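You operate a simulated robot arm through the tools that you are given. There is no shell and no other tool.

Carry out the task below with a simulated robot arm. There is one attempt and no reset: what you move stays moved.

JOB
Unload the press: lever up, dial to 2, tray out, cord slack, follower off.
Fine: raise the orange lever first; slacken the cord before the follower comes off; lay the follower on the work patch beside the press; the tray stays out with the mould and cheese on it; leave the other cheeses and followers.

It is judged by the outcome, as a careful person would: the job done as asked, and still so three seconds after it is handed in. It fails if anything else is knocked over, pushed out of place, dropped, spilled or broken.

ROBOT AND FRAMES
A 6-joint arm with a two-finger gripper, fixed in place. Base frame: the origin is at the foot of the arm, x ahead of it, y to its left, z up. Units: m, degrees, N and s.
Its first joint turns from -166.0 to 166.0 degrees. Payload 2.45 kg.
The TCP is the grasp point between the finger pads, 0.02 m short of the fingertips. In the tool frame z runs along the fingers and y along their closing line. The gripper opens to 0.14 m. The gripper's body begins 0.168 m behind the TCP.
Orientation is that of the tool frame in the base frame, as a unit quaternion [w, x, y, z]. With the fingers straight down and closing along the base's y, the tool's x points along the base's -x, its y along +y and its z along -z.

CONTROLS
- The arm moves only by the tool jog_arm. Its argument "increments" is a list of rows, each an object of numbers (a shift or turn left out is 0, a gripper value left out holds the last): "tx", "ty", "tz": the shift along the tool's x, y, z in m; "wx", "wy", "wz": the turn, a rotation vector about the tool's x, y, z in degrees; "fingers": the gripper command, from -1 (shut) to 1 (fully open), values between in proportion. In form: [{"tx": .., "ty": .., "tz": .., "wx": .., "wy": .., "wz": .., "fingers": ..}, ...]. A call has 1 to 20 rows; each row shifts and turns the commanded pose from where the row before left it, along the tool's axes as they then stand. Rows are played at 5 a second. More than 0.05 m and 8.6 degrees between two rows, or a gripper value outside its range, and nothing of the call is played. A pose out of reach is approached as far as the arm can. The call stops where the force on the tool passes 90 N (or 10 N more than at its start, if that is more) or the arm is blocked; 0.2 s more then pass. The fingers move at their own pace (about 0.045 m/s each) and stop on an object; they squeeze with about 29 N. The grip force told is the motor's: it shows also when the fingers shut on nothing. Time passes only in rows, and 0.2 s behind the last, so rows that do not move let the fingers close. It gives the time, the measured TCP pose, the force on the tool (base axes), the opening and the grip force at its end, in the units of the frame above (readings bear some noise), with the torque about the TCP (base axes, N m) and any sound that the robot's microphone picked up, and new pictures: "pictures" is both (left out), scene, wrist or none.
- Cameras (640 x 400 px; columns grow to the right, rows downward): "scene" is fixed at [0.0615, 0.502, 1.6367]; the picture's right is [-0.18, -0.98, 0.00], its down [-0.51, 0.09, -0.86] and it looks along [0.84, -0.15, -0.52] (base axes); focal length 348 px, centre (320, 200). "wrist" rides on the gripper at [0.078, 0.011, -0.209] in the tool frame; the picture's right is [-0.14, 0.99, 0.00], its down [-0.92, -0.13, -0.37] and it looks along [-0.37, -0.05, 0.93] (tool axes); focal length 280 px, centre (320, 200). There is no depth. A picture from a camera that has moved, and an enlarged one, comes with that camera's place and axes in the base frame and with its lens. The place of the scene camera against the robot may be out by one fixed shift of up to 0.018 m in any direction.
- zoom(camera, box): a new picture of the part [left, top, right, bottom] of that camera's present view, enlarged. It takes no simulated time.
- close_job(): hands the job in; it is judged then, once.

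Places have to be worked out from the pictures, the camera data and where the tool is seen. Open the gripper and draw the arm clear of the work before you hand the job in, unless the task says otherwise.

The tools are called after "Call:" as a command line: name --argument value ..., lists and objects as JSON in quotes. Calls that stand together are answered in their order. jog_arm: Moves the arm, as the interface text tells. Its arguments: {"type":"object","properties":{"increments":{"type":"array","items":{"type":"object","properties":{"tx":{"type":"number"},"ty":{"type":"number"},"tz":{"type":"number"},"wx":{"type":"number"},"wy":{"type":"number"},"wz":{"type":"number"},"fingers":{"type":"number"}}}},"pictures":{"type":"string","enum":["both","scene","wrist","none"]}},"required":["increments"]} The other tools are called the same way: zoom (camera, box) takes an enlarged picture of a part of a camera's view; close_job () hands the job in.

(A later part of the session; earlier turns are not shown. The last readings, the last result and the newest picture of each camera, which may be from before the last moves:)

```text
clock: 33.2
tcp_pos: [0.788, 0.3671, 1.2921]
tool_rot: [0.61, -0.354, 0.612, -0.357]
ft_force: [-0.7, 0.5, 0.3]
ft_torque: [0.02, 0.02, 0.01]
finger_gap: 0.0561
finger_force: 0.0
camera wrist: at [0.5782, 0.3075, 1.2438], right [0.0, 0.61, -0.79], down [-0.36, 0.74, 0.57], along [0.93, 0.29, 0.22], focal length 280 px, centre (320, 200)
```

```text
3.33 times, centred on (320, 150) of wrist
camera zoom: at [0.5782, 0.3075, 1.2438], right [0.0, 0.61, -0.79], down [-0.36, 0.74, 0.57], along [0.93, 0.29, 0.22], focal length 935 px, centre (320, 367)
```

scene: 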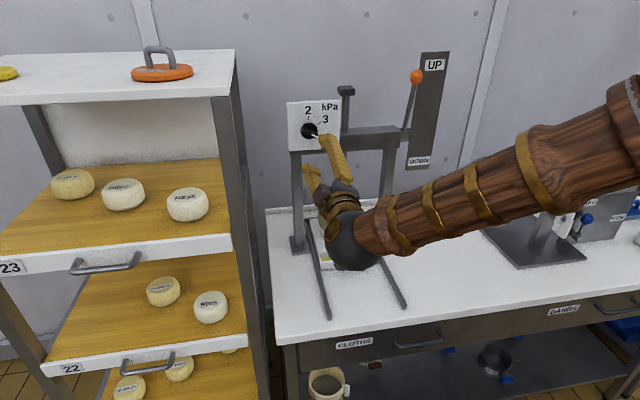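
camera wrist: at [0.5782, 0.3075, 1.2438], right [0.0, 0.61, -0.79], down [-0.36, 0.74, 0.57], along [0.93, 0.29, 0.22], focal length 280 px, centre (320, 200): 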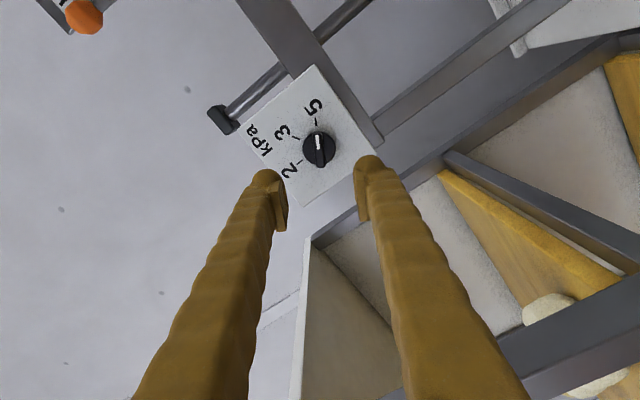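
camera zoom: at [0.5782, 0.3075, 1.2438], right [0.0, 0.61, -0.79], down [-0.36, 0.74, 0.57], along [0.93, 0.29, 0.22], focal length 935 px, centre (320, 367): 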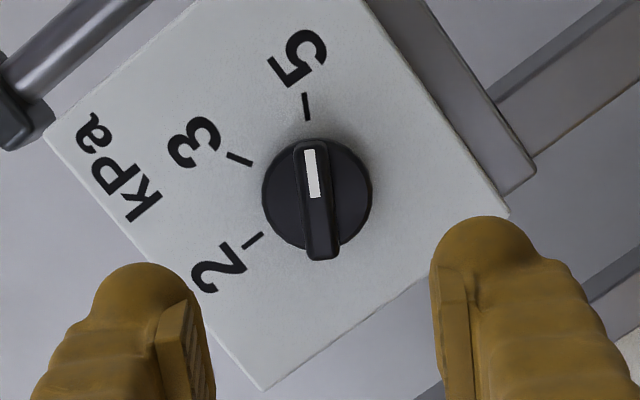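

Bar and finger plane agree within about 1°, and the lateral offset is about 2 mm. I advance so the fingertips reach just past the bar's front face.

Call:
jog_arm --increments '[{"tz": 0.038, "ty": -0.0015}, {"tz": 0.038}, {"tz": 0.038}, {"tz": 0.02}, {"tz": 0.016}]' --pictures "both"

```text
clock: 34.4
tcp_pos: [0.9368, 0.3658, 1.2936]
tool_rot: [0.61, -0.355, 0.612, -0.357]
ft_force: [1.5, 0.4, -0.4]
ft_torque: [0.02, 0.0, 0.0]
finger_gap: 0.0563
finger_force: 0.0
camera wrist: at [0.7282, 0.3071, 1.2454], right [0.0, 0.61, -0.79], down [-0.36, 0.74, 0.57], along [0.93, 0.29, 0.22], focal length 280 px, centre (320, 200)
```

scene: 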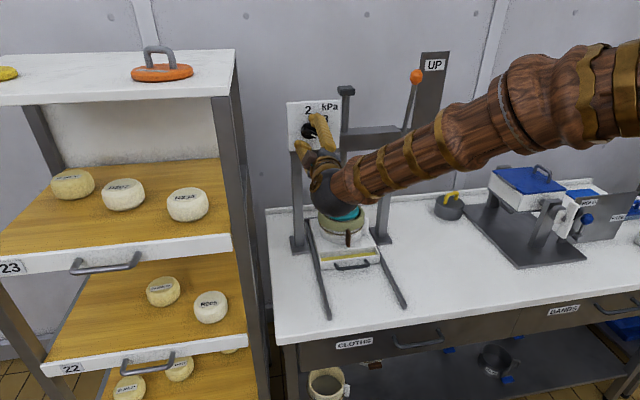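
wrist: 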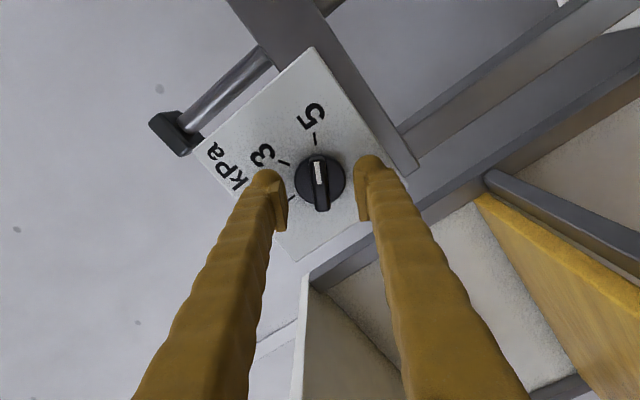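

Call:
zoom --camera "wrist" --box '[255, 120, 385, 240]'

```text
3.33 times, centred on (320, 180) of wrist
camera zoom: at [0.7282, 0.3071, 1.2454], right [0.0, 0.61, -0.79], down [-0.36, 0.74, 0.57], along [0.93, 0.29, 0.22], focal length 935 px, centre (320, 267)
```

zoom: 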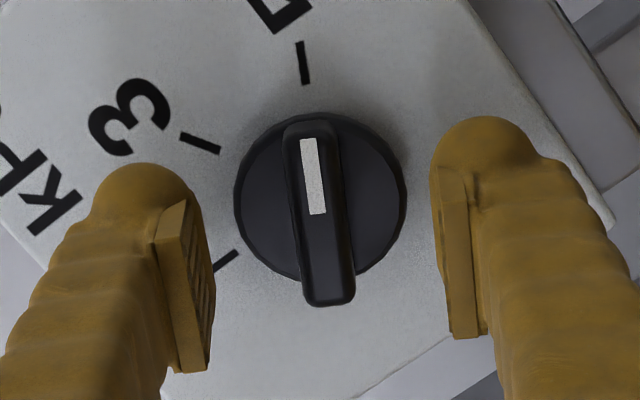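

The tips are level with the bar's front face and the bar is centred. I narrow the gap to about 3 cm (narrower than the disc, wider than the bar) and creep forward until the bar is well between the pads.

Call:
jog_arm --increments '[{"fingers": -0.571}, {}, {"tz": 0.002}, {"tz": 0.002}, {"tz": 0.002}]' --pictures "wrist"

```text
clock: 35.6
tcp_pos: [0.9421, 0.3669, 1.2948]
tool_rot: [0.609, -0.355, 0.613, -0.357]
ft_force: [-0.1, 1.0, -0.3]
ft_torque: [-0.01, 0.0, 0.0]
finger_gap: 0.0302
finger_force: 0.2
camera wrist: at [0.7336, 0.3066, 1.2455], right [0.0, 0.61, -0.79], down [-0.36, 0.74, 0.57], along [0.93, 0.29, 0.22], focal length 280 px, centre (320, 200)
```

wrist: 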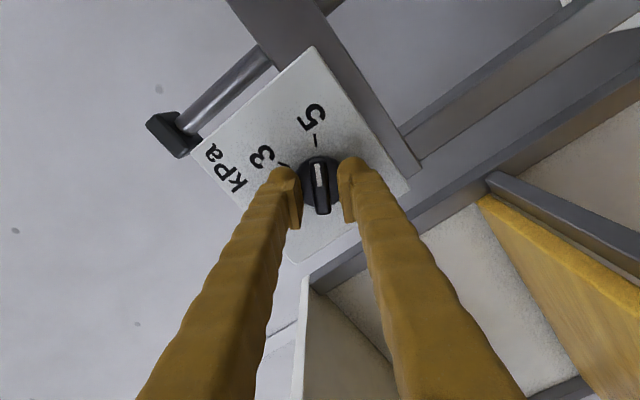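

No contact yet. I creep on in 2 mm steps.

Call:
jog_arm --increments '[{"tz": 0.002}, {"tz": 0.002}]' --pictures "none"

Call:
jog_arm --increments '[{"tz": 0.002}]' --pictures "none"

```text
clock: 36.2
tcp_pos: [0.9453, 0.3666, 1.2931]
tool_rot: [0.61, -0.355, 0.613, -0.356]
ft_force: [-34.9, -2.0, -5.8]
ft_torque: [0.02, -0.49, -0.47]
finger_gap: 0.0307
finger_force: 0.6
```

```text
clock: 36.7
tcp_pos: [0.9471, 0.3667, 1.2932]
tool_rot: [0.609, -0.356, 0.612, -0.357]
ft_force: [-45.8, -3.7, -3.0]
ft_torque: [0.0, -1.17, -0.89]
finger_gap: 0.0298
finger_force: 23.7
stopped in row 1: the force on the tool passed its limit at 96 N (the readings are from after the stop); the commanded pose is now the measured one
```

The tips touched the disc face at about x = 0.965. I back off 3 mm to unload it and close on the bar.

Call:
jog_arm --increments '[{"tz": -0.0035}, {}, {"fingers": -1}, {}, {}, {}]' --pictures "wrist"

```text
clock: 38.1
tcp_pos: [0.9442, 0.3663, 1.2931]
tool_rot: [0.609, -0.355, 0.613, -0.356]
ft_force: [12.1, -0.8, 5.3]
ft_torque: [0.0, -0.05, -0.04]
finger_gap: 0.0132
finger_force: 39.7
camera wrist: at [0.7344, 0.3063, 1.2449], right [0.0, 0.61, -0.79], down [-0.36, 0.74, 0.57], along [0.93, 0.29, 0.22], focal length 280 px, centre (320, 200)
```

wrist: 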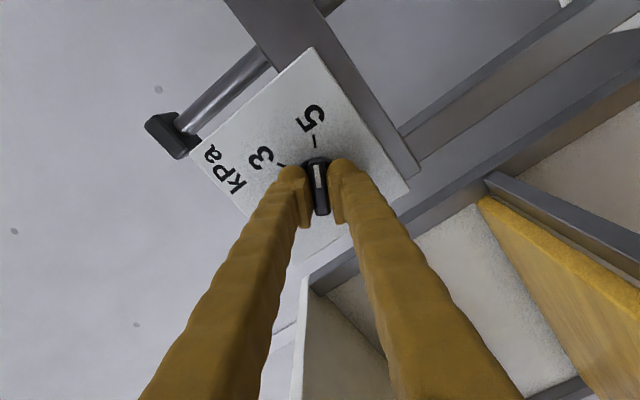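

The bar is gripped (gap 13 mm, nearly no side load). I turn −30° first and check forces.

Call:
jog_arm --increments '[{"wz": -7.5}, {"wz": -7.5}, {"wz": -7.5}, {"wz": -7.5}]' --pictures "wrist"

```text
clock: 39.1
tcp_pos: [0.9434, 0.3665, 1.292]
tool_rot: [-0.496, 0.502, -0.5, 0.502]
ft_force: [4.4, -9.6, -6.3]
ft_torque: [0.02, 0.08, -0.32]
finger_gap: 0.013
finger_force: 39.6
camera wrist: at [0.7344, 0.2909, 1.2823], right [0.0, 0.13, -0.99], down [-0.36, 0.92, 0.12], along [0.93, 0.36, 0.04], focal length 280 px, centre (320, 200)
```

wrist: 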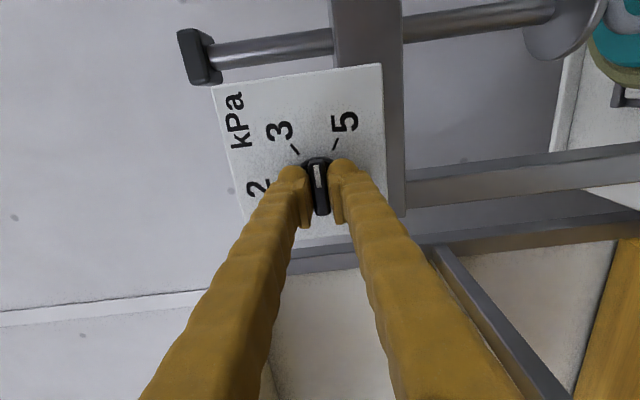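

The knob follows the grip and the pointer is now between 5 and 3. I continue another −60°.

Call:
jog_arm --increments '[{"wz": -7.5}, {"wz": -7.5}, {"wz": -7.5}, {"wz": -7.5}, {"wz": -7.5}, {"wz": -7.5}, {"wz": -7.5}, {"wz": -7.5}]' --pictures "wrist"

```text
clock: 40.9
tcp_pos: [0.9435, 0.3663, 1.29]
tool_rot: [-0.178, 0.685, -0.182, 0.682]
ft_force: [-30.7, -46.8, -42.4]
ft_torque: [0.11, 0.55, -0.52]
finger_gap: 0.0131
finger_force: 39.3
camera wrist: at [0.7354, 0.3209, 1.3542], right [-0.01, -0.79, -0.61], down [-0.37, 0.57, -0.74], along [0.93, 0.22, -0.3], focal length 280 px, centre (320, 200)
```

wrist: 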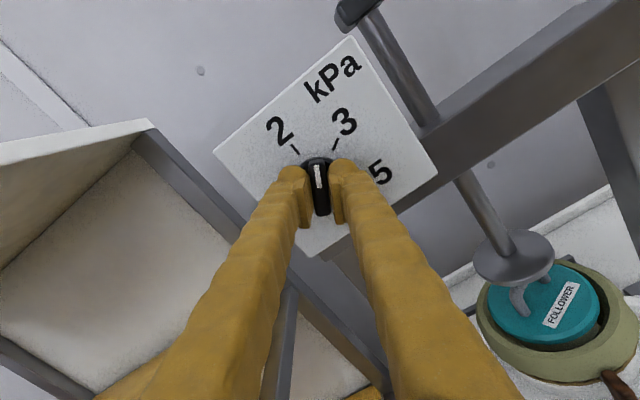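

The pointer is at about 60° (between 3 and 2), but my TCP is a few mm off the knob axis, so side force has built up (−47 y, −42 z). I shift about 3 mm toward −y and −z and 2 mm back to relieve it.

Call:
jog_arm --increments '[{"tx": -0.0011, "ty": 0.004, "tz": -0.0015}, {}]' --pictures "none"

```text
clock: 41.5
tcp_pos: [0.9434, 0.3649, 1.2903]
tool_rot: [-0.18, 0.684, -0.181, 0.684]
ft_force: [31.0, -7.4, -9.8]
ft_torque: [0.02, 0.08, -0.05]
finger_gap: 0.0133
finger_force: 40.4
```

Side forces are down to about 10 N. I make the last −30° of the turn.

Call:
jog_arm --increments '[{"wz": -7.5, "tz": 0.0008}, {"wz": -7.5}, {"wz": -7.5}, {"wz": -7.5}, {}]' --pictures "both"

```text
clock: 42.7
tcp_pos: [0.9432, 0.3654, 1.2904]
tool_rot: [0.003, 0.708, 0.001, 0.707]
ft_force: [-6.5, 7.8, 12.3]
ft_torque: [0.24, 0.01, 0.07]
finger_gap: 0.0129
finger_force: 39.8
camera wrist: at [0.7339, 0.357, 1.369], right [0.0, -0.99, -0.13], down [-0.37, 0.12, -0.92], along [0.93, 0.04, -0.37], focal length 280 px, centre (320, 200)
```

scene: 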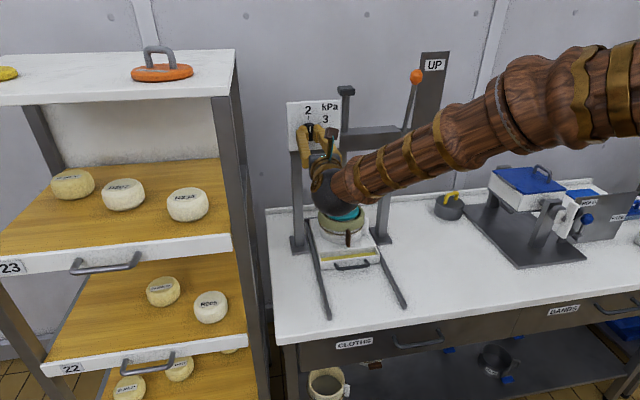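
wrist: 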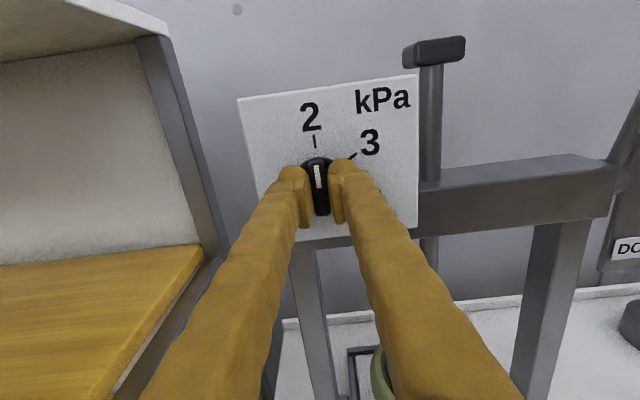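

The pointer appears to be at 2. I zoom to check before releasing.

Call:
zoom --camera "wrist" --box '[260, 90, 400, 230]'

```text
2.86 times, centred on (330, 160) of wrist
camera zoom: at [0.7339, 0.357, 1.369], right [0.0, -0.99, -0.13], down [-0.37, 0.12, -0.92], along [0.93, 0.04, -0.37], focal length 801 px, centre (291, 314)
```

zoom: 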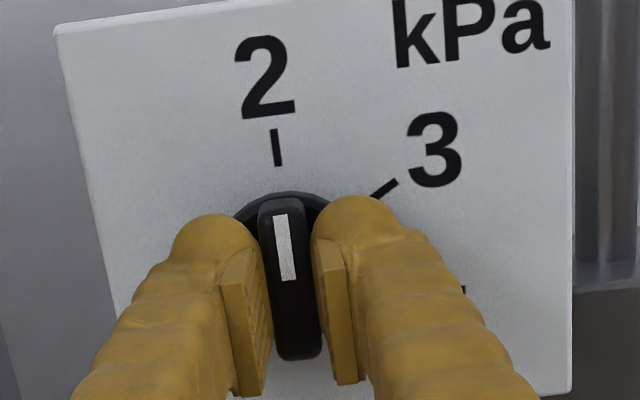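

The pointer lines up with the 2 mark. I open a little and withdraw straight back, then look at the dial unobstructed.

Call:
jog_arm --increments '[{"fingers": -0.5}, {}, {"tz": -0.02}, {"tz": -0.04}, {"tz": -0.05}, {"tz": -0.05}, {"tz": -0.05}, {}]' --pictures "both"

```text
clock: 44.5
tcp_pos: [0.7383, 0.3597, 1.2916]
tool_rot: [0.007, 0.709, -0.001, 0.706]
ft_force: [0.2, 0.5, 0.8]
ft_torque: [-0.02, -0.01, -0.01]
finger_gap: 0.0349
finger_force: 0.0
camera wrist: at [0.5288, 0.353, 1.3705], right [-0.01, -0.99, -0.13], down [-0.37, 0.12, -0.92], along [0.93, 0.04, -0.37], focal length 280 px, centre (320, 200)
```

scene: 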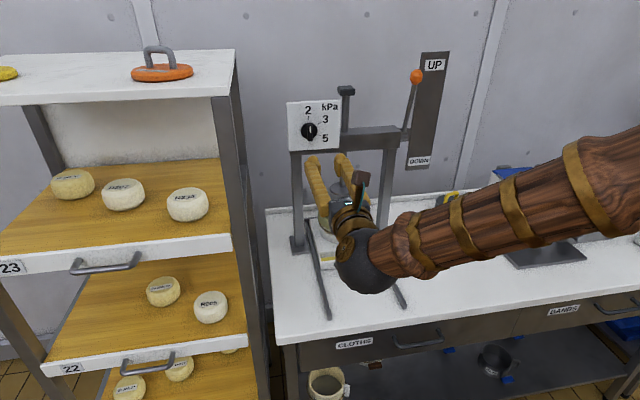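
wrist: 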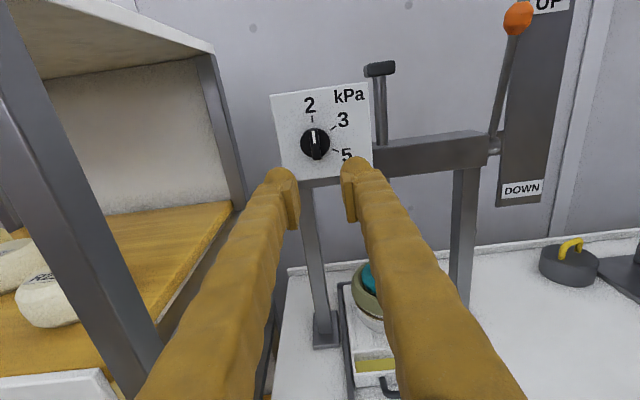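

Call:
zoom --camera "wrist" --box '[265, 80, 385, 190]'

Call:
zoom --camera "scene" --box '[275, 85, 365, 160]'

```text
3.64 times, centred on (325, 135) of wrist
camera zoom: at [0.5288, 0.353, 1.3705], right [-0.01, -0.99, -0.13], down [-0.37, 0.12, -0.92], along [0.93, 0.04, -0.37], focal length 1020 px, centre (302, 436)
```

zoom: 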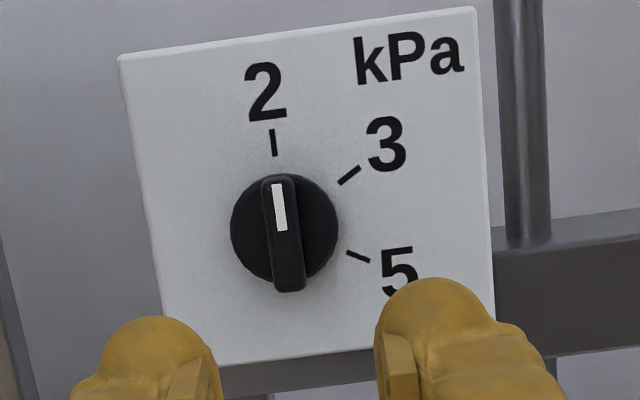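

```text
5.33 times, centred on (320, 122) of scene
camera zoom: at [0.0615, 0.502, 1.6367], right [-0.18, -0.98, 0.0], down [-0.51, 0.09, -0.86], along [0.84, -0.15, -0.52], focal length 1855 px, centre (320, 613)
```

zoom: 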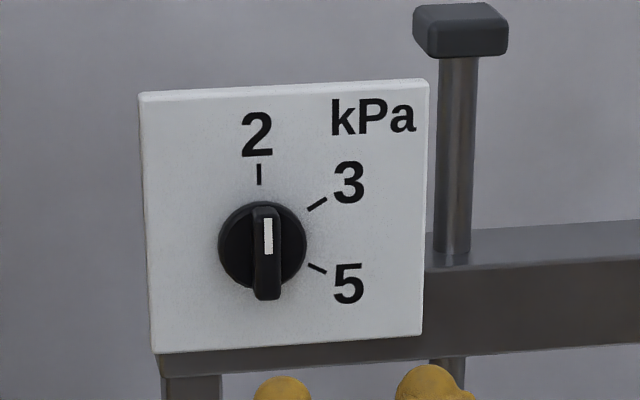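

The dial reads 2. Next is the tray: I roll to −90° and pitch the tool down in free space, so the fingers close along x for gripping the handle bar, with the camera on the right side.

Call:
jog_arm --increments '[{"wz": 7.5}, {"wz": 7.5}, {"wz": 7.5}, {"wz": 7.5}, {"wz": 7.5}, {"wz": 7.5}, {"wz": 7.5}, {"wz": 7.5}, {"wz": 7.5}, {"wz": 7.5}, {"wz": 7.5}, {"wz": 7.5}, {}]' --pictures "none"

Call:
jog_arm --increments '[{"wx": -7.5, "tz": -0.01}, {"wx": -7.5, "tz": -0.01}, {"wx": -7.5}, {"wx": -7.5}, {"wx": -7.5}, {"wx": -7.5}, {"wx": -7.5}, {"wx": -7.5}, {"wx": -7.5}, {"wx": -7.5}, {"wx": -7.5}, {"wx": -7.5}, {}]' --pictures "both"

```text
clock: 47.3
tcp_pos: [0.7331, 0.3634, 1.2893]
tool_rot: [-0.497, 0.501, -0.5, 0.501]
ft_force: [0.2, 0.0, 0.5]
ft_torque: [0.0, 0.02, 0.0]
finger_gap: 0.0348
finger_force: 0.1
```

```text
clock: 50.1
tcp_pos: [0.7126, 0.3652, 1.2917]
tool_rot: [-0.004, -0.706, 0.709, -0.001]
ft_force: [0.2, -1.1, 0.1]
ft_torque: [0.01, -0.02, 0.02]
finger_gap: 0.035
finger_force: 0.0
camera wrist: at [0.7027, 0.2901, 1.501], right [-0.99, 0.14, 0.0], down [0.13, 0.92, 0.36], along [0.05, 0.36, -0.93], focal length 280 px, centre (320, 200)
```

scene: 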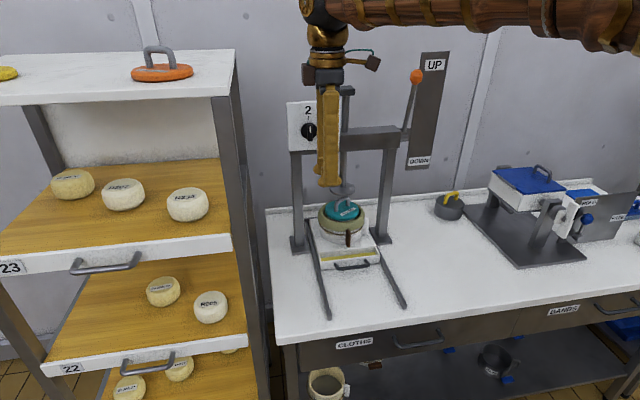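
wrist: 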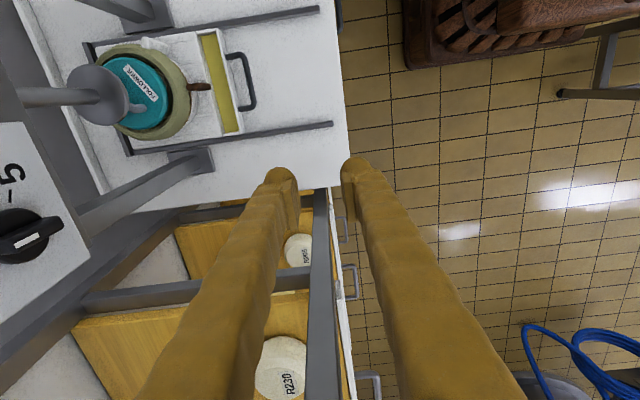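

Good view from above with the tool pointing down. I zoom on the tray and its handle to measure the finger gap behind the bar.

Call:
zoom --camera "wrist" --box '[180, 10, 280, 140]'

Call:
zoom --camera "wrist" --box '[60, 0, 350, 180]'

```text
3.08 times, centred on (230, 75) of wrist
camera zoom: at [0.7027, 0.2901, 1.501], right [-0.99, 0.14, 0.0], down [0.13, 0.92, 0.36], along [0.05, 0.36, -0.93], focal length 863 px, centre (597, 585)
```

zoom: 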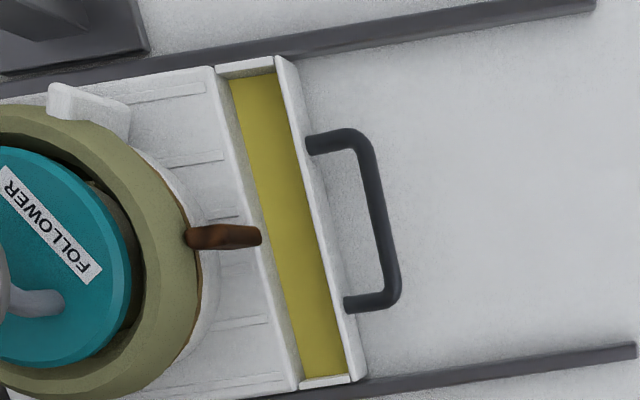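

```text
2.21 times, centred on (205, 90) of wrist
camera zoom: at [0.7027, 0.2901, 1.501], right [-0.99, 0.14, 0.0], down [0.13, 0.92, 0.36], along [0.05, 0.36, -0.93], focal length 619 px, centre (574, 443)
```

zoom: 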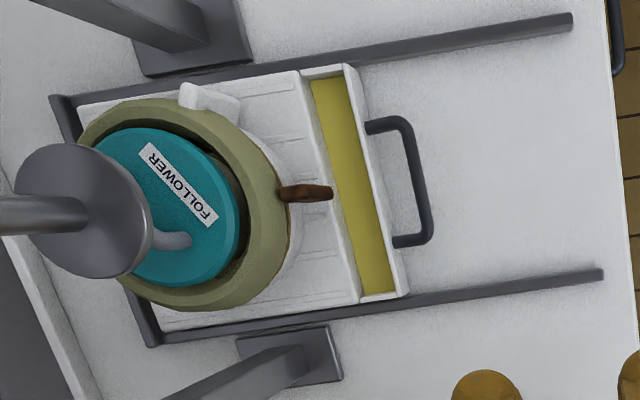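

Rays from three views put the handle bar's centre at about (0.837, 0.25, 0.897), about 3.6 cm out from the tray front, with the bench near z 0.86. I move above it with a 2.8 cm gap and check alignment.

Call:
jog_arm --increments '[{"tx": 0.0164, "ty": -0.0178, "tz": 0.0343, "fingers": -0.6}, {"tx": 0.0164, "ty": -0.0178, "tz": 0.0343}, {"tx": 0.0164, "ty": -0.0178, "tz": 0.0343}, {"tx": 0.0164, "ty": -0.0178, "tz": 0.0343}, {"tx": 0.0164, "ty": -0.0178, "tz": 0.0343}, {"tx": 0.0164, "ty": -0.0178, "tz": 0.0343}, {"tx": 0.0164, "ty": -0.0178, "tz": 0.0343}, {}]' --pictures "both"

```text
clock: 51.9
tcp_pos: [0.8367, 0.2472, 1.0504]
tool_rot: [-0.004, -0.706, 0.709, -0.001]
ft_force: [-0.3, 0.1, 1.1]
ft_torque: [0.02, -0.01, 0.01]
finger_gap: 0.028
finger_force: 0.0
camera wrist: at [0.8257, 0.1722, 1.2598], right [-0.99, 0.14, 0.0], down [0.13, 0.92, 0.36], along [0.05, 0.36, -0.93], focal length 280 px, centre (320, 200)
```

scene: 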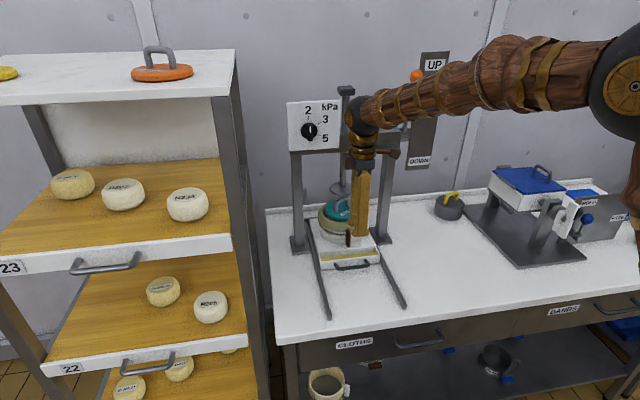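
wrist: 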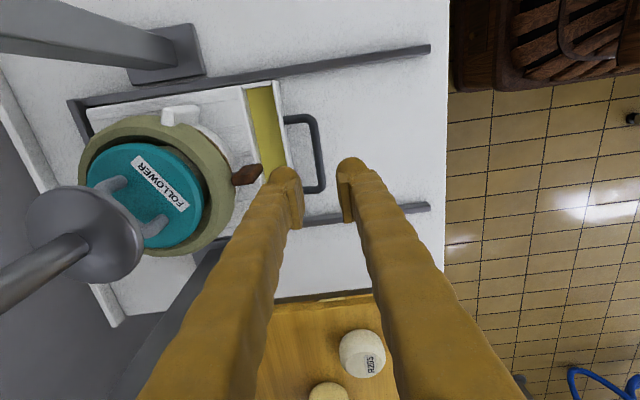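

Call:
zoom --camera "wrist" --box '[225, 80, 375, 220]'

```text
2.86 times, centred on (300, 150) of wrist
camera zoom: at [0.8257, 0.1722, 1.2598], right [-0.99, 0.14, 0.0], down [0.13, 0.92, 0.36], along [0.05, 0.36, -0.93], focal length 801 px, centre (377, 343)
```

zoom: 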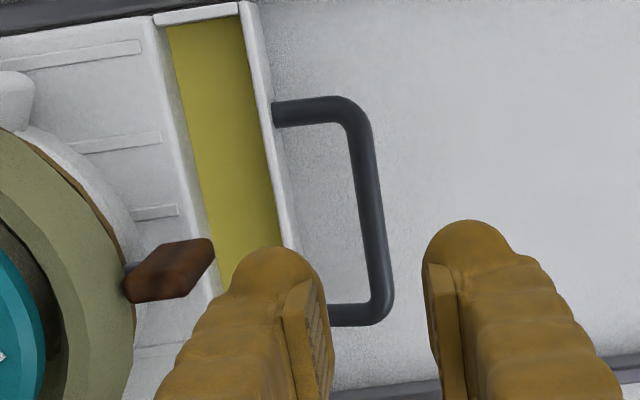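

The bar refines to (0.839, 0.252, 0.887) and the tray front wall is at x ≈ 0.877, so the inner finger fits with about 8 mm each side. I align, lower to z 0.895 and close on the bar.

Call:
jog_arm --increments '[{"tx": -0.005, "ty": -0.0025}, {"tz": 0.04}, {"tz": 0.04}, {"tz": 0.04}, {"tz": 0.02}, {"tz": 0.015}, {}]' --pictures "both"

```text
clock: 53.5
tcp_pos: [0.8397, 0.2509, 0.898]
tool_rot: [-0.002, -0.706, 0.708, -0.003]
ft_force: [-3.7, -0.9, 37.0]
ft_torque: [0.51, -1.35, 0.06]
finger_gap: 0.0271
finger_force: 0.2
camera wrist: at [0.8286, 0.1751, 1.1069], right [-0.99, 0.14, 0.0], down [0.13, 0.92, 0.36], along [0.05, 0.36, -0.93], focal length 280 px, centre (320, 200)
```

scene: 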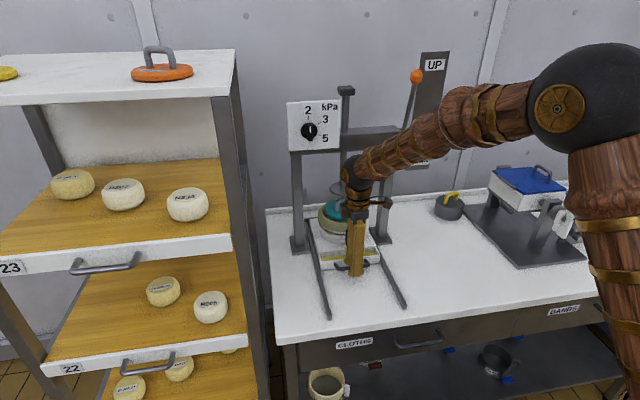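
wrist: 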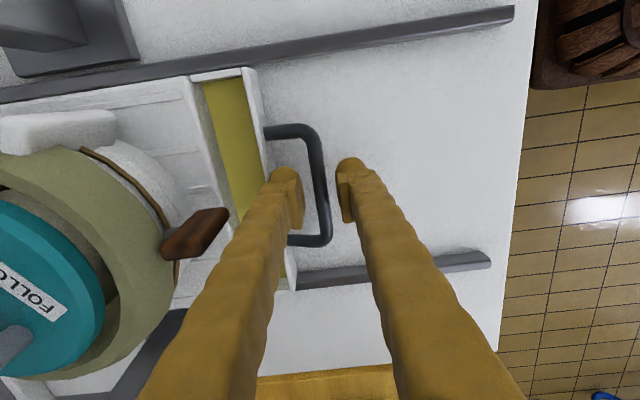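

A 37 N upward contact appeared: the torque places it about 3.6 cm toward +x, so the inner finger is resting on the tray's front wall top edge. I lift 1.2 cm, shift 6 mm toward −x and lower again gently.

Call:
jog_arm --increments '[{"tz": -0.015}, {"ty": 0.006}, {}, {"tz": 0.006}, {"tz": 0.006}]' --pictures "wrist"

```text
clock: 54.7
tcp_pos: [0.8332, 0.2501, 0.8988]
tool_rot: [-0.003, -0.706, 0.708, -0.001]
ft_force: [0.6, -0.4, -0.4]
ft_torque: [0.0, 0.05, 0.03]
finger_gap: 0.0281
finger_force: 0.0
camera wrist: at [0.8223, 0.1759, 1.1091], right [-0.99, 0.14, 0.0], down [0.13, 0.92, 0.36], along [0.05, 0.36, -0.93], focal length 280 px, centre (320, 200)
```

wrist: 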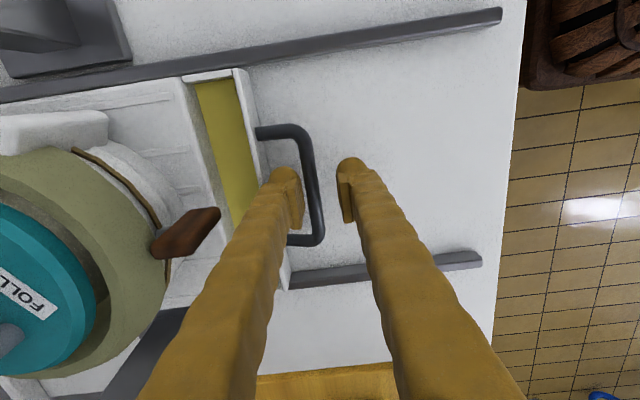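

No contact now. I go 5 mm lower and close on the bar.

Call:
jog_arm --increments '[{"tz": 0.003}, {"tz": 0.003}, {"fingers": -1}, {}, {}, {}]' --pictures "wrist"

```text
clock: 56.1
tcp_pos: [0.8316, 0.2514, 0.8941]
tool_rot: [-0.004, -0.705, 0.709, -0.001]
ft_force: [-1.1, -1.6, -5.3]
ft_torque: [-0.06, 0.02, 0.83]
finger_gap: 0.0108
finger_force: 38.2
camera wrist: at [0.8221, 0.1769, 1.103], right [-0.99, 0.14, 0.0], down [0.13, 0.92, 0.36], along [0.05, 0.36, -0.93], focal length 280 px, centre (320, 200)
```

wrist: 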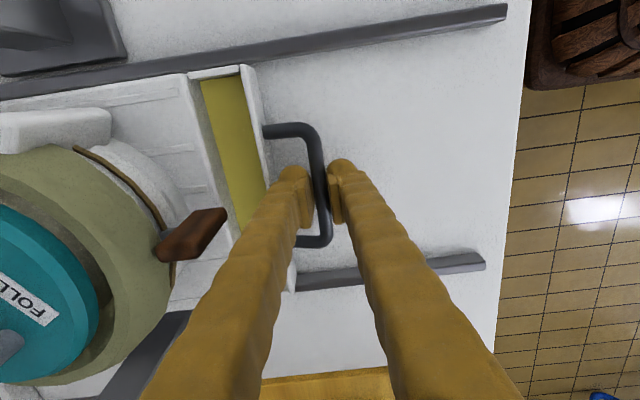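

The bar is firmly gripped. The rails run along x within about 0.3°, so I pull slowly straight toward −x and check.

Call:
jog_arm --increments '[{"ty": 0.008}, {"ty": 0.01}, {"ty": 0.01}, {"ty": 0.01}]' --pictures "both"

```text
clock: 57.1
tcp_pos: [0.7947, 0.2516, 0.8924]
tool_rot: [-0.003, -0.706, 0.708, -0.002]
ft_force: [0.1, -20.4, -21.5]
ft_torque: [-0.31, -0.03, 0.84]
finger_gap: 0.0109
finger_force: 37.8
camera wrist: at [0.7836, 0.1771, 1.103], right [-0.99, 0.14, 0.0], down [0.13, 0.92, 0.36], along [0.05, 0.36, -0.93], focal length 280 px, centre (320, 200)
```

scene: 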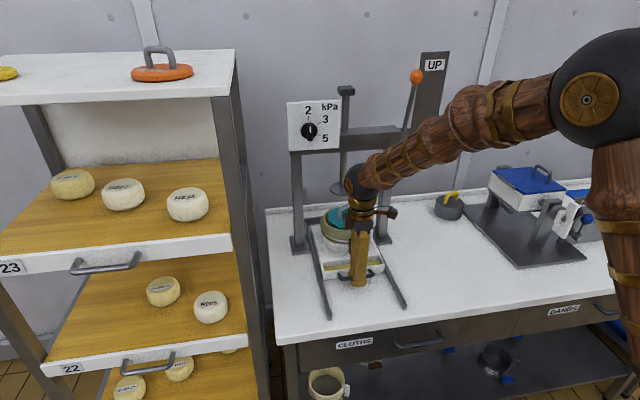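
wrist: 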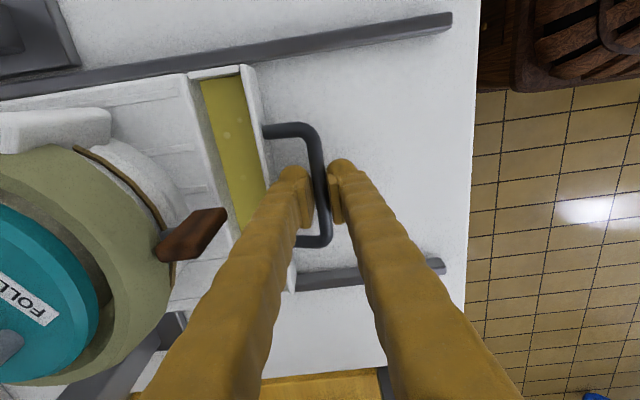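

The tray and mould slide out together. I take out a millimetre of side and vertical preload and continue pulling.

Call:
jog_arm --increments '[{"ty": 0.01, "tx": 0.001, "tz": 0.001}, {"ty": 0.01}, {"ty": 0.01}, {"ty": 0.01}]' --pictures "none"

Call:
jog_arm --increments '[{"ty": 0.01}, {"ty": 0.01}, {"ty": 0.01}]' --pictures "both"

```text
clock: 58.1
tcp_pos: [0.7553, 0.252, 0.894]
tool_rot: [-0.004, -0.706, 0.708, -0.001]
ft_force: [0.0, 17.1, -2.3]
ft_torque: [0.24, 0.05, 0.87]
finger_gap: 0.0105
finger_force: 37.9
```

```text
clock: 58.9
tcp_pos: [0.7229, 0.2518, 0.8932]
tool_rot: [-0.004, -0.706, 0.708, -0.001]
ft_force: [0.5, 28.1, 2.0]
ft_torque: [0.28, 0.01, 0.85]
finger_gap: 0.0111
finger_force: 38.4
camera wrist: at [0.7135, 0.1765, 1.1028], right [-0.99, 0.14, 0.0], down [0.13, 0.92, 0.36], along [0.05, 0.36, -0.93], focal length 280 px, centre (320, 200)
```

scene: 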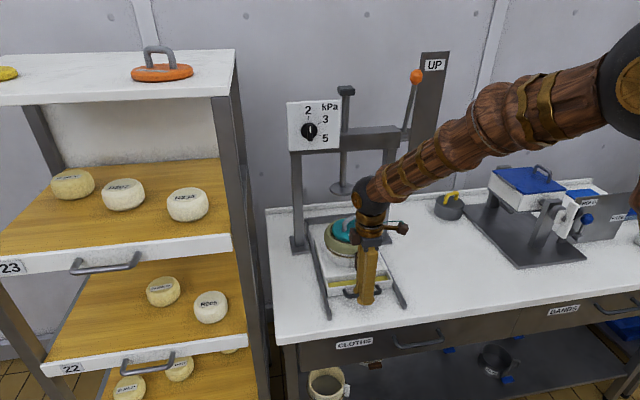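
wrist: 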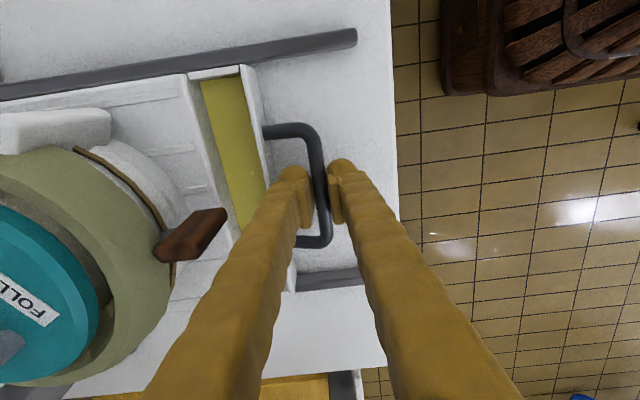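

The tray is out 11 cm with no stop yet. I continue with a small y correction, a few cm at a time.

Call:
jog_arm --increments '[{"ty": 0.01, "tx": -0.0014}, {"ty": 0.01}, {"ty": 0.01}]' --pictures "none"

Call:
jog_arm --increments '[{"ty": 0.008}, {"ty": 0.008}]' --pictures "both"

```text
clock: 59.7
tcp_pos: [0.6952, 0.2527, 0.8917]
tool_rot: [-0.004, -0.706, 0.708, -0.002]
ft_force: [1.0, -22.5, 8.4]
ft_torque: [-0.21, -0.01, 0.86]
finger_gap: 0.0105
finger_force: 37.1
```

```text
clock: 60.3
tcp_pos: [0.679, 0.2519, 0.8921]
tool_rot: [-0.005, -0.706, 0.709, -0.001]
ft_force: [0.5, -30.9, -7.6]
ft_torque: [-0.32, 0.01, 0.83]
finger_gap: 0.0105
finger_force: 37.6
camera wrist: at [0.669, 0.1772, 1.1021], right [-0.99, 0.14, 0.0], down [0.13, 0.92, 0.36], along [0.05, 0.36, -0.93], focal length 280 px, centre (320, 200)
```

scene: 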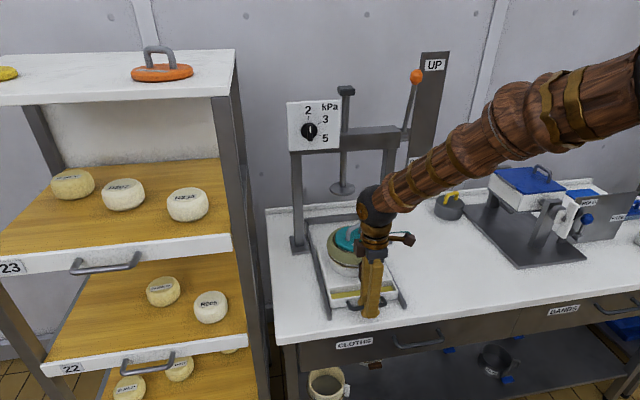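
wrist: 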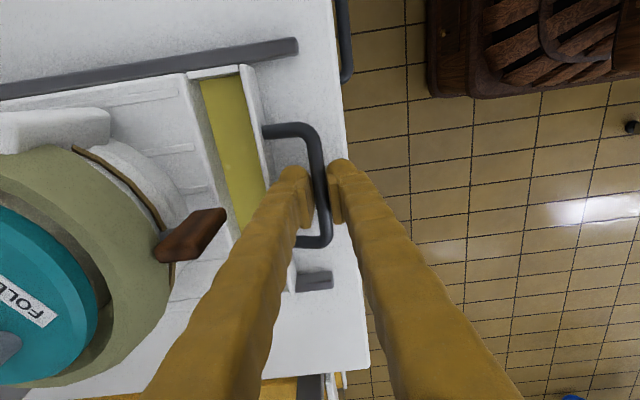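

The tray is out 15 cm and its front is near the rail ends (about 3.5 cm left). I continue gently, looking for the end stop.

Call:
jog_arm --increments '[{"ty": 0.007, "tx": 0.0015}, {"ty": 0.007}]' --pictures "none"

Call:
jog_arm --increments '[{"ty": 0.006}, {"ty": 0.006}]' --pictures "wrist"

```text
clock: 60.9
tcp_pos: [0.6652, 0.2522, 0.8927]
tool_rot: [-0.004, -0.705, 0.709, -0.001]
ft_force: [0.7, -2.1, 1.0]
ft_torque: [0.02, -0.01, 0.88]
finger_gap: 0.0107
finger_force: 37.5
```

```text
clock: 61.5
tcp_pos: [0.652, 0.2514, 0.8934]
tool_rot: [-0.003, -0.705, 0.709, 0.0]
ft_force: [-0.8, 3.7, -15.0]
ft_torque: [0.08, 0.01, 0.86]
finger_gap: 0.0105
finger_force: 38.1
camera wrist: at [0.6419, 0.1771, 1.102], right [-0.99, 0.14, 0.0], down [0.13, 0.92, 0.36], along [0.05, 0.36, -0.93], focal length 280 px, centre (320, 200)
```

wrist: 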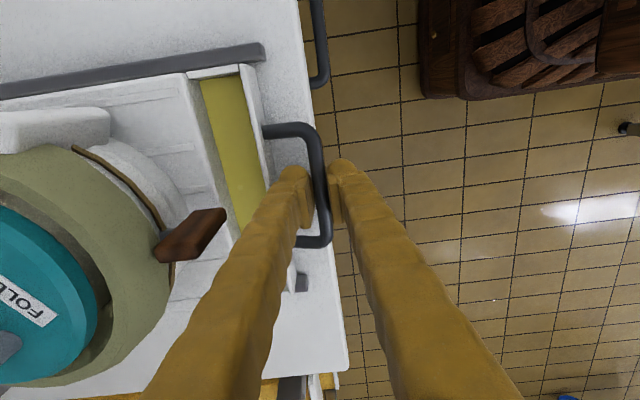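

No stop yet at 18 cm. I go on in small steps; the mould remains steady on the tray.

Call:
jog_arm --increments '[{"ty": 0.005}, {"ty": 0.005}]' --pictures "none"

Call:
jog_arm --increments '[{"ty": 0.005}, {"ty": 0.005}]' --pictures "both"

```text
clock: 62.1
tcp_pos: [0.6425, 0.2516, 0.8922]
tool_rot: [-0.003, -0.706, 0.708, -0.002]
ft_force: [1.4, 16.9, -12.6]
ft_torque: [0.2, -0.03, 0.88]
finger_gap: 0.0105
finger_force: 37.8
```

```text
clock: 62.7
tcp_pos: [0.6314, 0.2527, 0.8922]
tool_rot: [-0.003, -0.706, 0.708, -0.002]
ft_force: [0.0, 25.6, -11.4]
ft_torque: [0.23, 0.0, 0.84]
finger_gap: 0.0108
finger_force: 38.2
camera wrist: at [0.6216, 0.177, 1.1019], right [-0.99, 0.14, 0.0], down [0.13, 0.92, 0.36], along [0.05, 0.36, -0.93], focal length 280 px, centre (320, 200)
```

scene: 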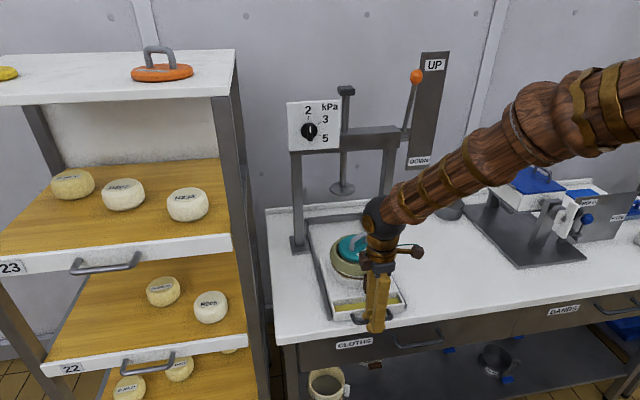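
wrist: 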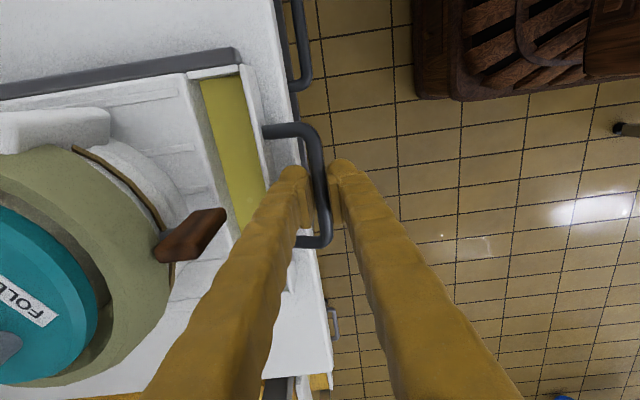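

The tray is out 20 cm and the mould fully clear of the ram, with the tray front just inside the bench edge. I test one more centimetre for an end stop.

Call:
jog_arm --increments '[{"ty": 0.004, "tx": -0.0012}, {"ty": 0.004}]' --pictures "none"

```text
clock: 63.3
tcp_pos: [0.6232, 0.2523, 0.892]
tool_rot: [-0.005, -0.706, 0.708, -0.002]
ft_force: [1.2, 0.6, -13.5]
ft_torque: [-0.04, -0.01, 0.84]
finger_gap: 0.0107
finger_force: 37.7
```

Call:
jog_arm --increments '[{"ty": 0.004}, {"ty": 0.004}, {"ty": 0.004}]' --pictures "both"

```text
clock: 64.2
tcp_pos: [0.6196, 0.2532, 0.8944]
tool_rot: [0.002, -0.705, 0.709, -0.004]
ft_force: [50.7, -3.9, -25.4]
ft_torque: [0.21, -0.36, 0.83]
finger_gap: 0.011
finger_force: 38.5
stopped in row 3: the force on the tool passed its limit at 90 N (the readings are from after the stop); the commanded pose is now the measured one
camera wrist: at [0.6064, 0.1772, 1.1031], right [-0.99, 0.14, -0.01], down [0.13, 0.92, 0.37], along [0.06, 0.36, -0.93], focal length 280 px, centre (320, 200)
```

scene: 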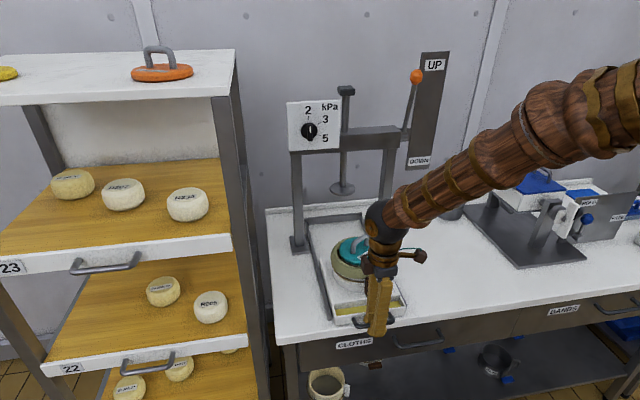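
wrist: 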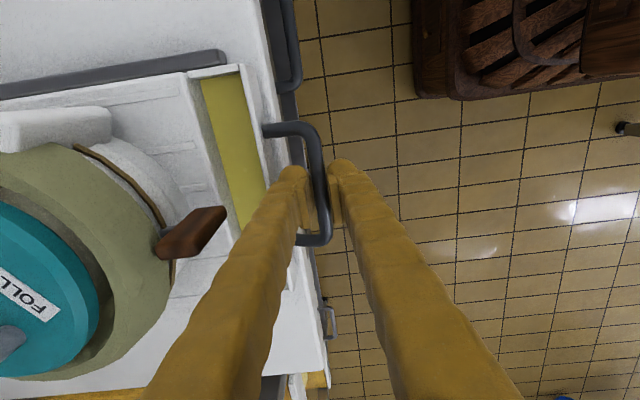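

The end stop was met at about 21 cm, so the tray is fully out. I open slightly and lift straight up, then look down at the mould.

Call:
jog_arm --increments '[{"ty": -0.002, "fingers": -0.65}, {}, {"tz": -0.03}, {"tz": -0.04}, {"tz": -0.04}, {"tz": -0.04}, {"tz": -0.04}, {"tz": -0.04}, {}]' --pictures "both"

```text
clock: 66.2
tcp_pos: [0.6174, 0.2524, 1.1223]
tool_rot: [-0.002, -0.706, 0.708, -0.003]
ft_force: [-0.1, -1.1, -0.1]
ft_torque: [-0.01, -0.02, -0.04]
finger_gap: 0.0247
finger_force: 0.0
camera wrist: at [0.6055, 0.178, 1.3318], right [-0.99, 0.14, 0.0], down [0.13, 0.92, 0.36], along [0.06, 0.36, -0.93], focal length 280 px, centre (320, 200)
```

scene: 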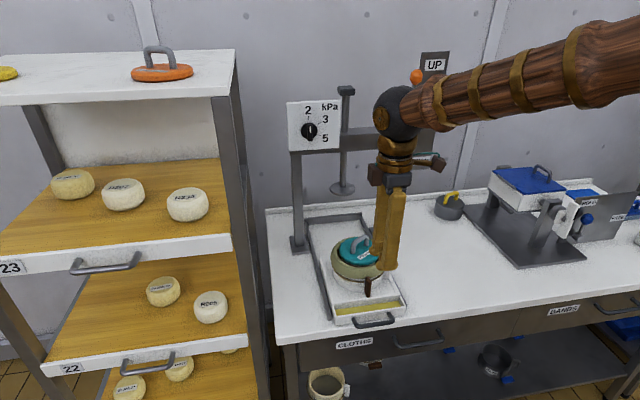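
wrist: 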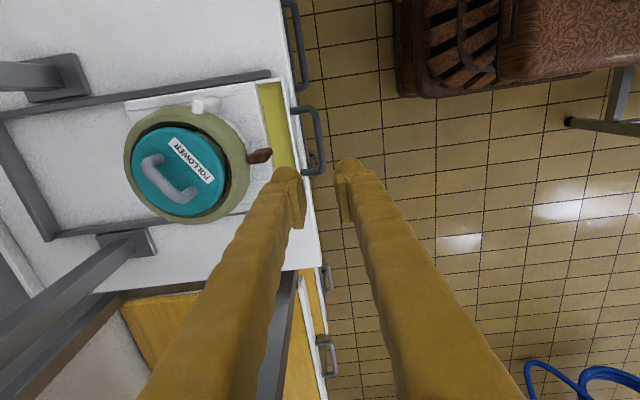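

The tray is fully out with mould and cheese on it. Now I study the cord toggle and the follower handle.

Call:
zoom --camera "wrist" --box '[110, 70, 310, 230]'

Call:
zoom --camera "scene" --box '[320, 225, 420, 335]'

```text
2.50 times, centred on (210, 150) of wrist
camera zoom: at [0.6055, 0.178, 1.3318], right [-0.99, 0.14, 0.0], down [0.13, 0.92, 0.36], along [0.06, 0.36, -0.93], focal length 701 px, centre (595, 325)
```

zoom: 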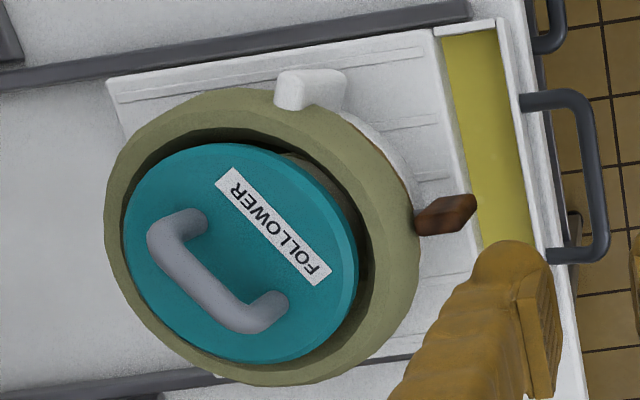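

```text
3.64 times, centred on (370, 280) of scene
camera zoom: at [0.0615, 0.502, 1.6367], right [-0.18, -0.98, 0.0], down [-0.51, 0.09, -0.86], along [0.84, -0.15, -0.52], focal length 1265 px, centre (138, -91)
```

zoom: 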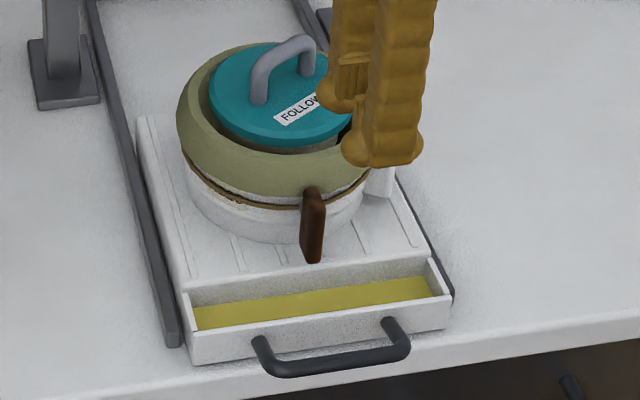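

The toggle paddle runs from about (0.708, 0.251, 0.974) at the top to (0.691, 0.253, 0.919) at the bottom. I zoom on the stored moulds again to see which way a slack toggle lies.

Call:
zoom --camera "scene" --box '[300, 360, 400, 400]'

Call:
zoom --camera "scene" --box '[470, 335, 530, 385]'

Call:
zoom --camera "scene" --box '[345, 255, 395, 300]'

```text
6.40 times, centred on (350, 380) of scene
camera zoom: at [0.0615, 0.502, 1.6367], right [-0.18, -0.98, 0.0], down [-0.51, 0.09, -0.86], along [0.84, -0.15, -0.52], focal length 2226 px, centre (128, -952)
```

zoom: 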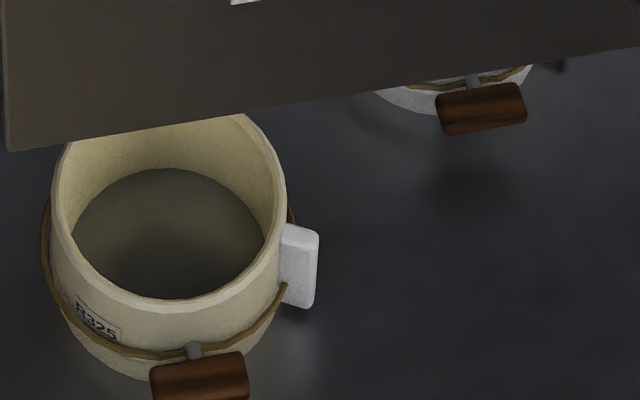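

```text
8.00 times, centred on (500, 360) of scene
camera zoom: at [0.0615, 0.502, 1.6367], right [-0.18, -0.98, 0.0], down [-0.51, 0.09, -0.86], along [0.84, -0.15, -0.52], focal length 2782 px, centre (-1120, -1080)
```

zoom: 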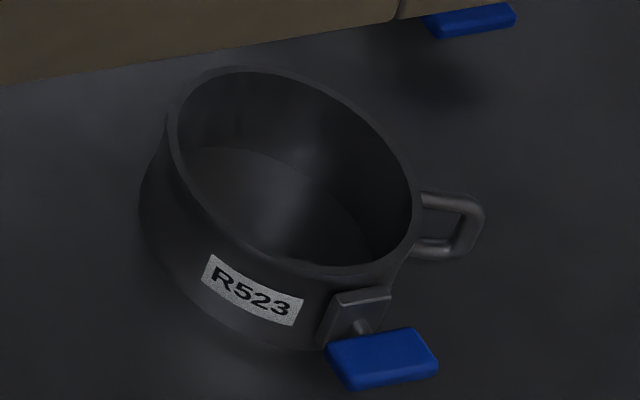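

```text
8.89 times, centred on (370, 278) of scene
camera zoom: at [0.0615, 0.502, 1.6367], right [-0.18, -0.98, 0.0], down [-0.51, 0.09, -0.86], along [0.84, -0.15, -0.52], focal length 3092 px, centre (-124, -489)
```

zoom: 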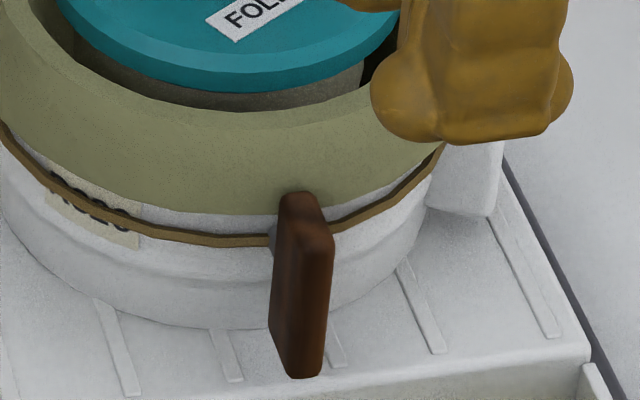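

The toggle is a block on a central radial pin, upright when taut and horizontal when slack, so it needs a pure quarter turn without shoving the mould. I reorient the tool in free space (roll to neutral, then pitch up 60°) to grip the toggle from the front.

Call:
jog_arm --increments '[{"ty": -0.03, "tz": -0.03}, {"ty": -0.03, "tz": -0.03}, {"wz": 7.5}, {"wz": 7.5}, {"wz": 7.5}, {"wz": 7.5}, {"wz": 7.5}, {"wz": 7.5}, {"wz": 7.5}, {"wz": 7.5}, {"wz": 7.5}, {"wz": 7.5}, {"wz": 7.5}, {"wz": 7.5}]' --pictures "none"

Call:
jog_arm --increments '[{"wy": -7.5}, {"wy": -7.5}, {"wy": -7.5}, {"wy": -7.5}, {"wy": -7.5}, {"wy": -7.5}, {"wy": -7.5}, {"wy": -7.5}]' --pictures "both"

```text
clock: 69.2
tcp_pos: [0.6763, 0.2548, 1.1844]
tool_rot: [0.001, 0.004, 1.0, -0.003]
ft_force: [0.0, -0.3, -0.6]
ft_torque: [0.02, -0.02, 0.01]
finger_gap: 0.0245
finger_force: 0.0
```

```text
clock: 71.0
tcp_pos: [0.6753, 0.2537, 1.1835]
tool_rot: [0.501, 0.002, 0.866, -0.004]
ft_force: [-0.2, 0.1, 0.4]
ft_torque: [-0.02, 0.0, -0.04]
finger_gap: 0.0246
finger_force: 0.0
camera wrist: at [0.456, 0.2678, 1.2197], right [0.07, 0.99, 0.12], down [0.14, -0.12, 0.98], along [0.99, -0.06, -0.14], focal length 280 px, centre (320, 200)
```

scene: 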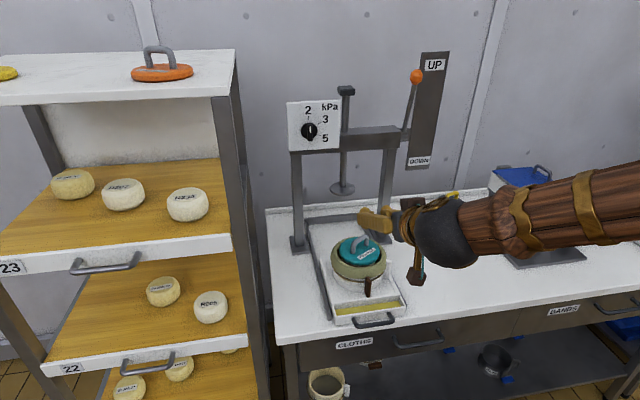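
wrist: 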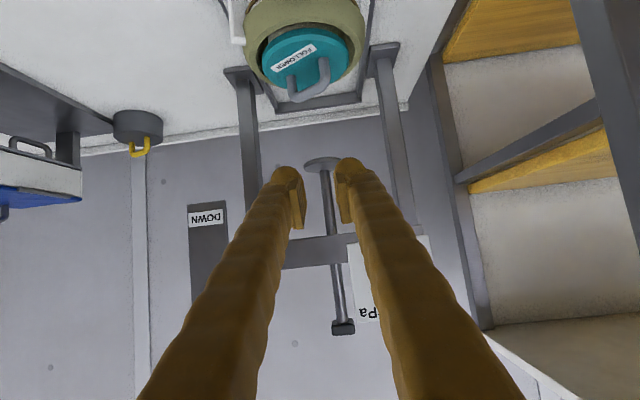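

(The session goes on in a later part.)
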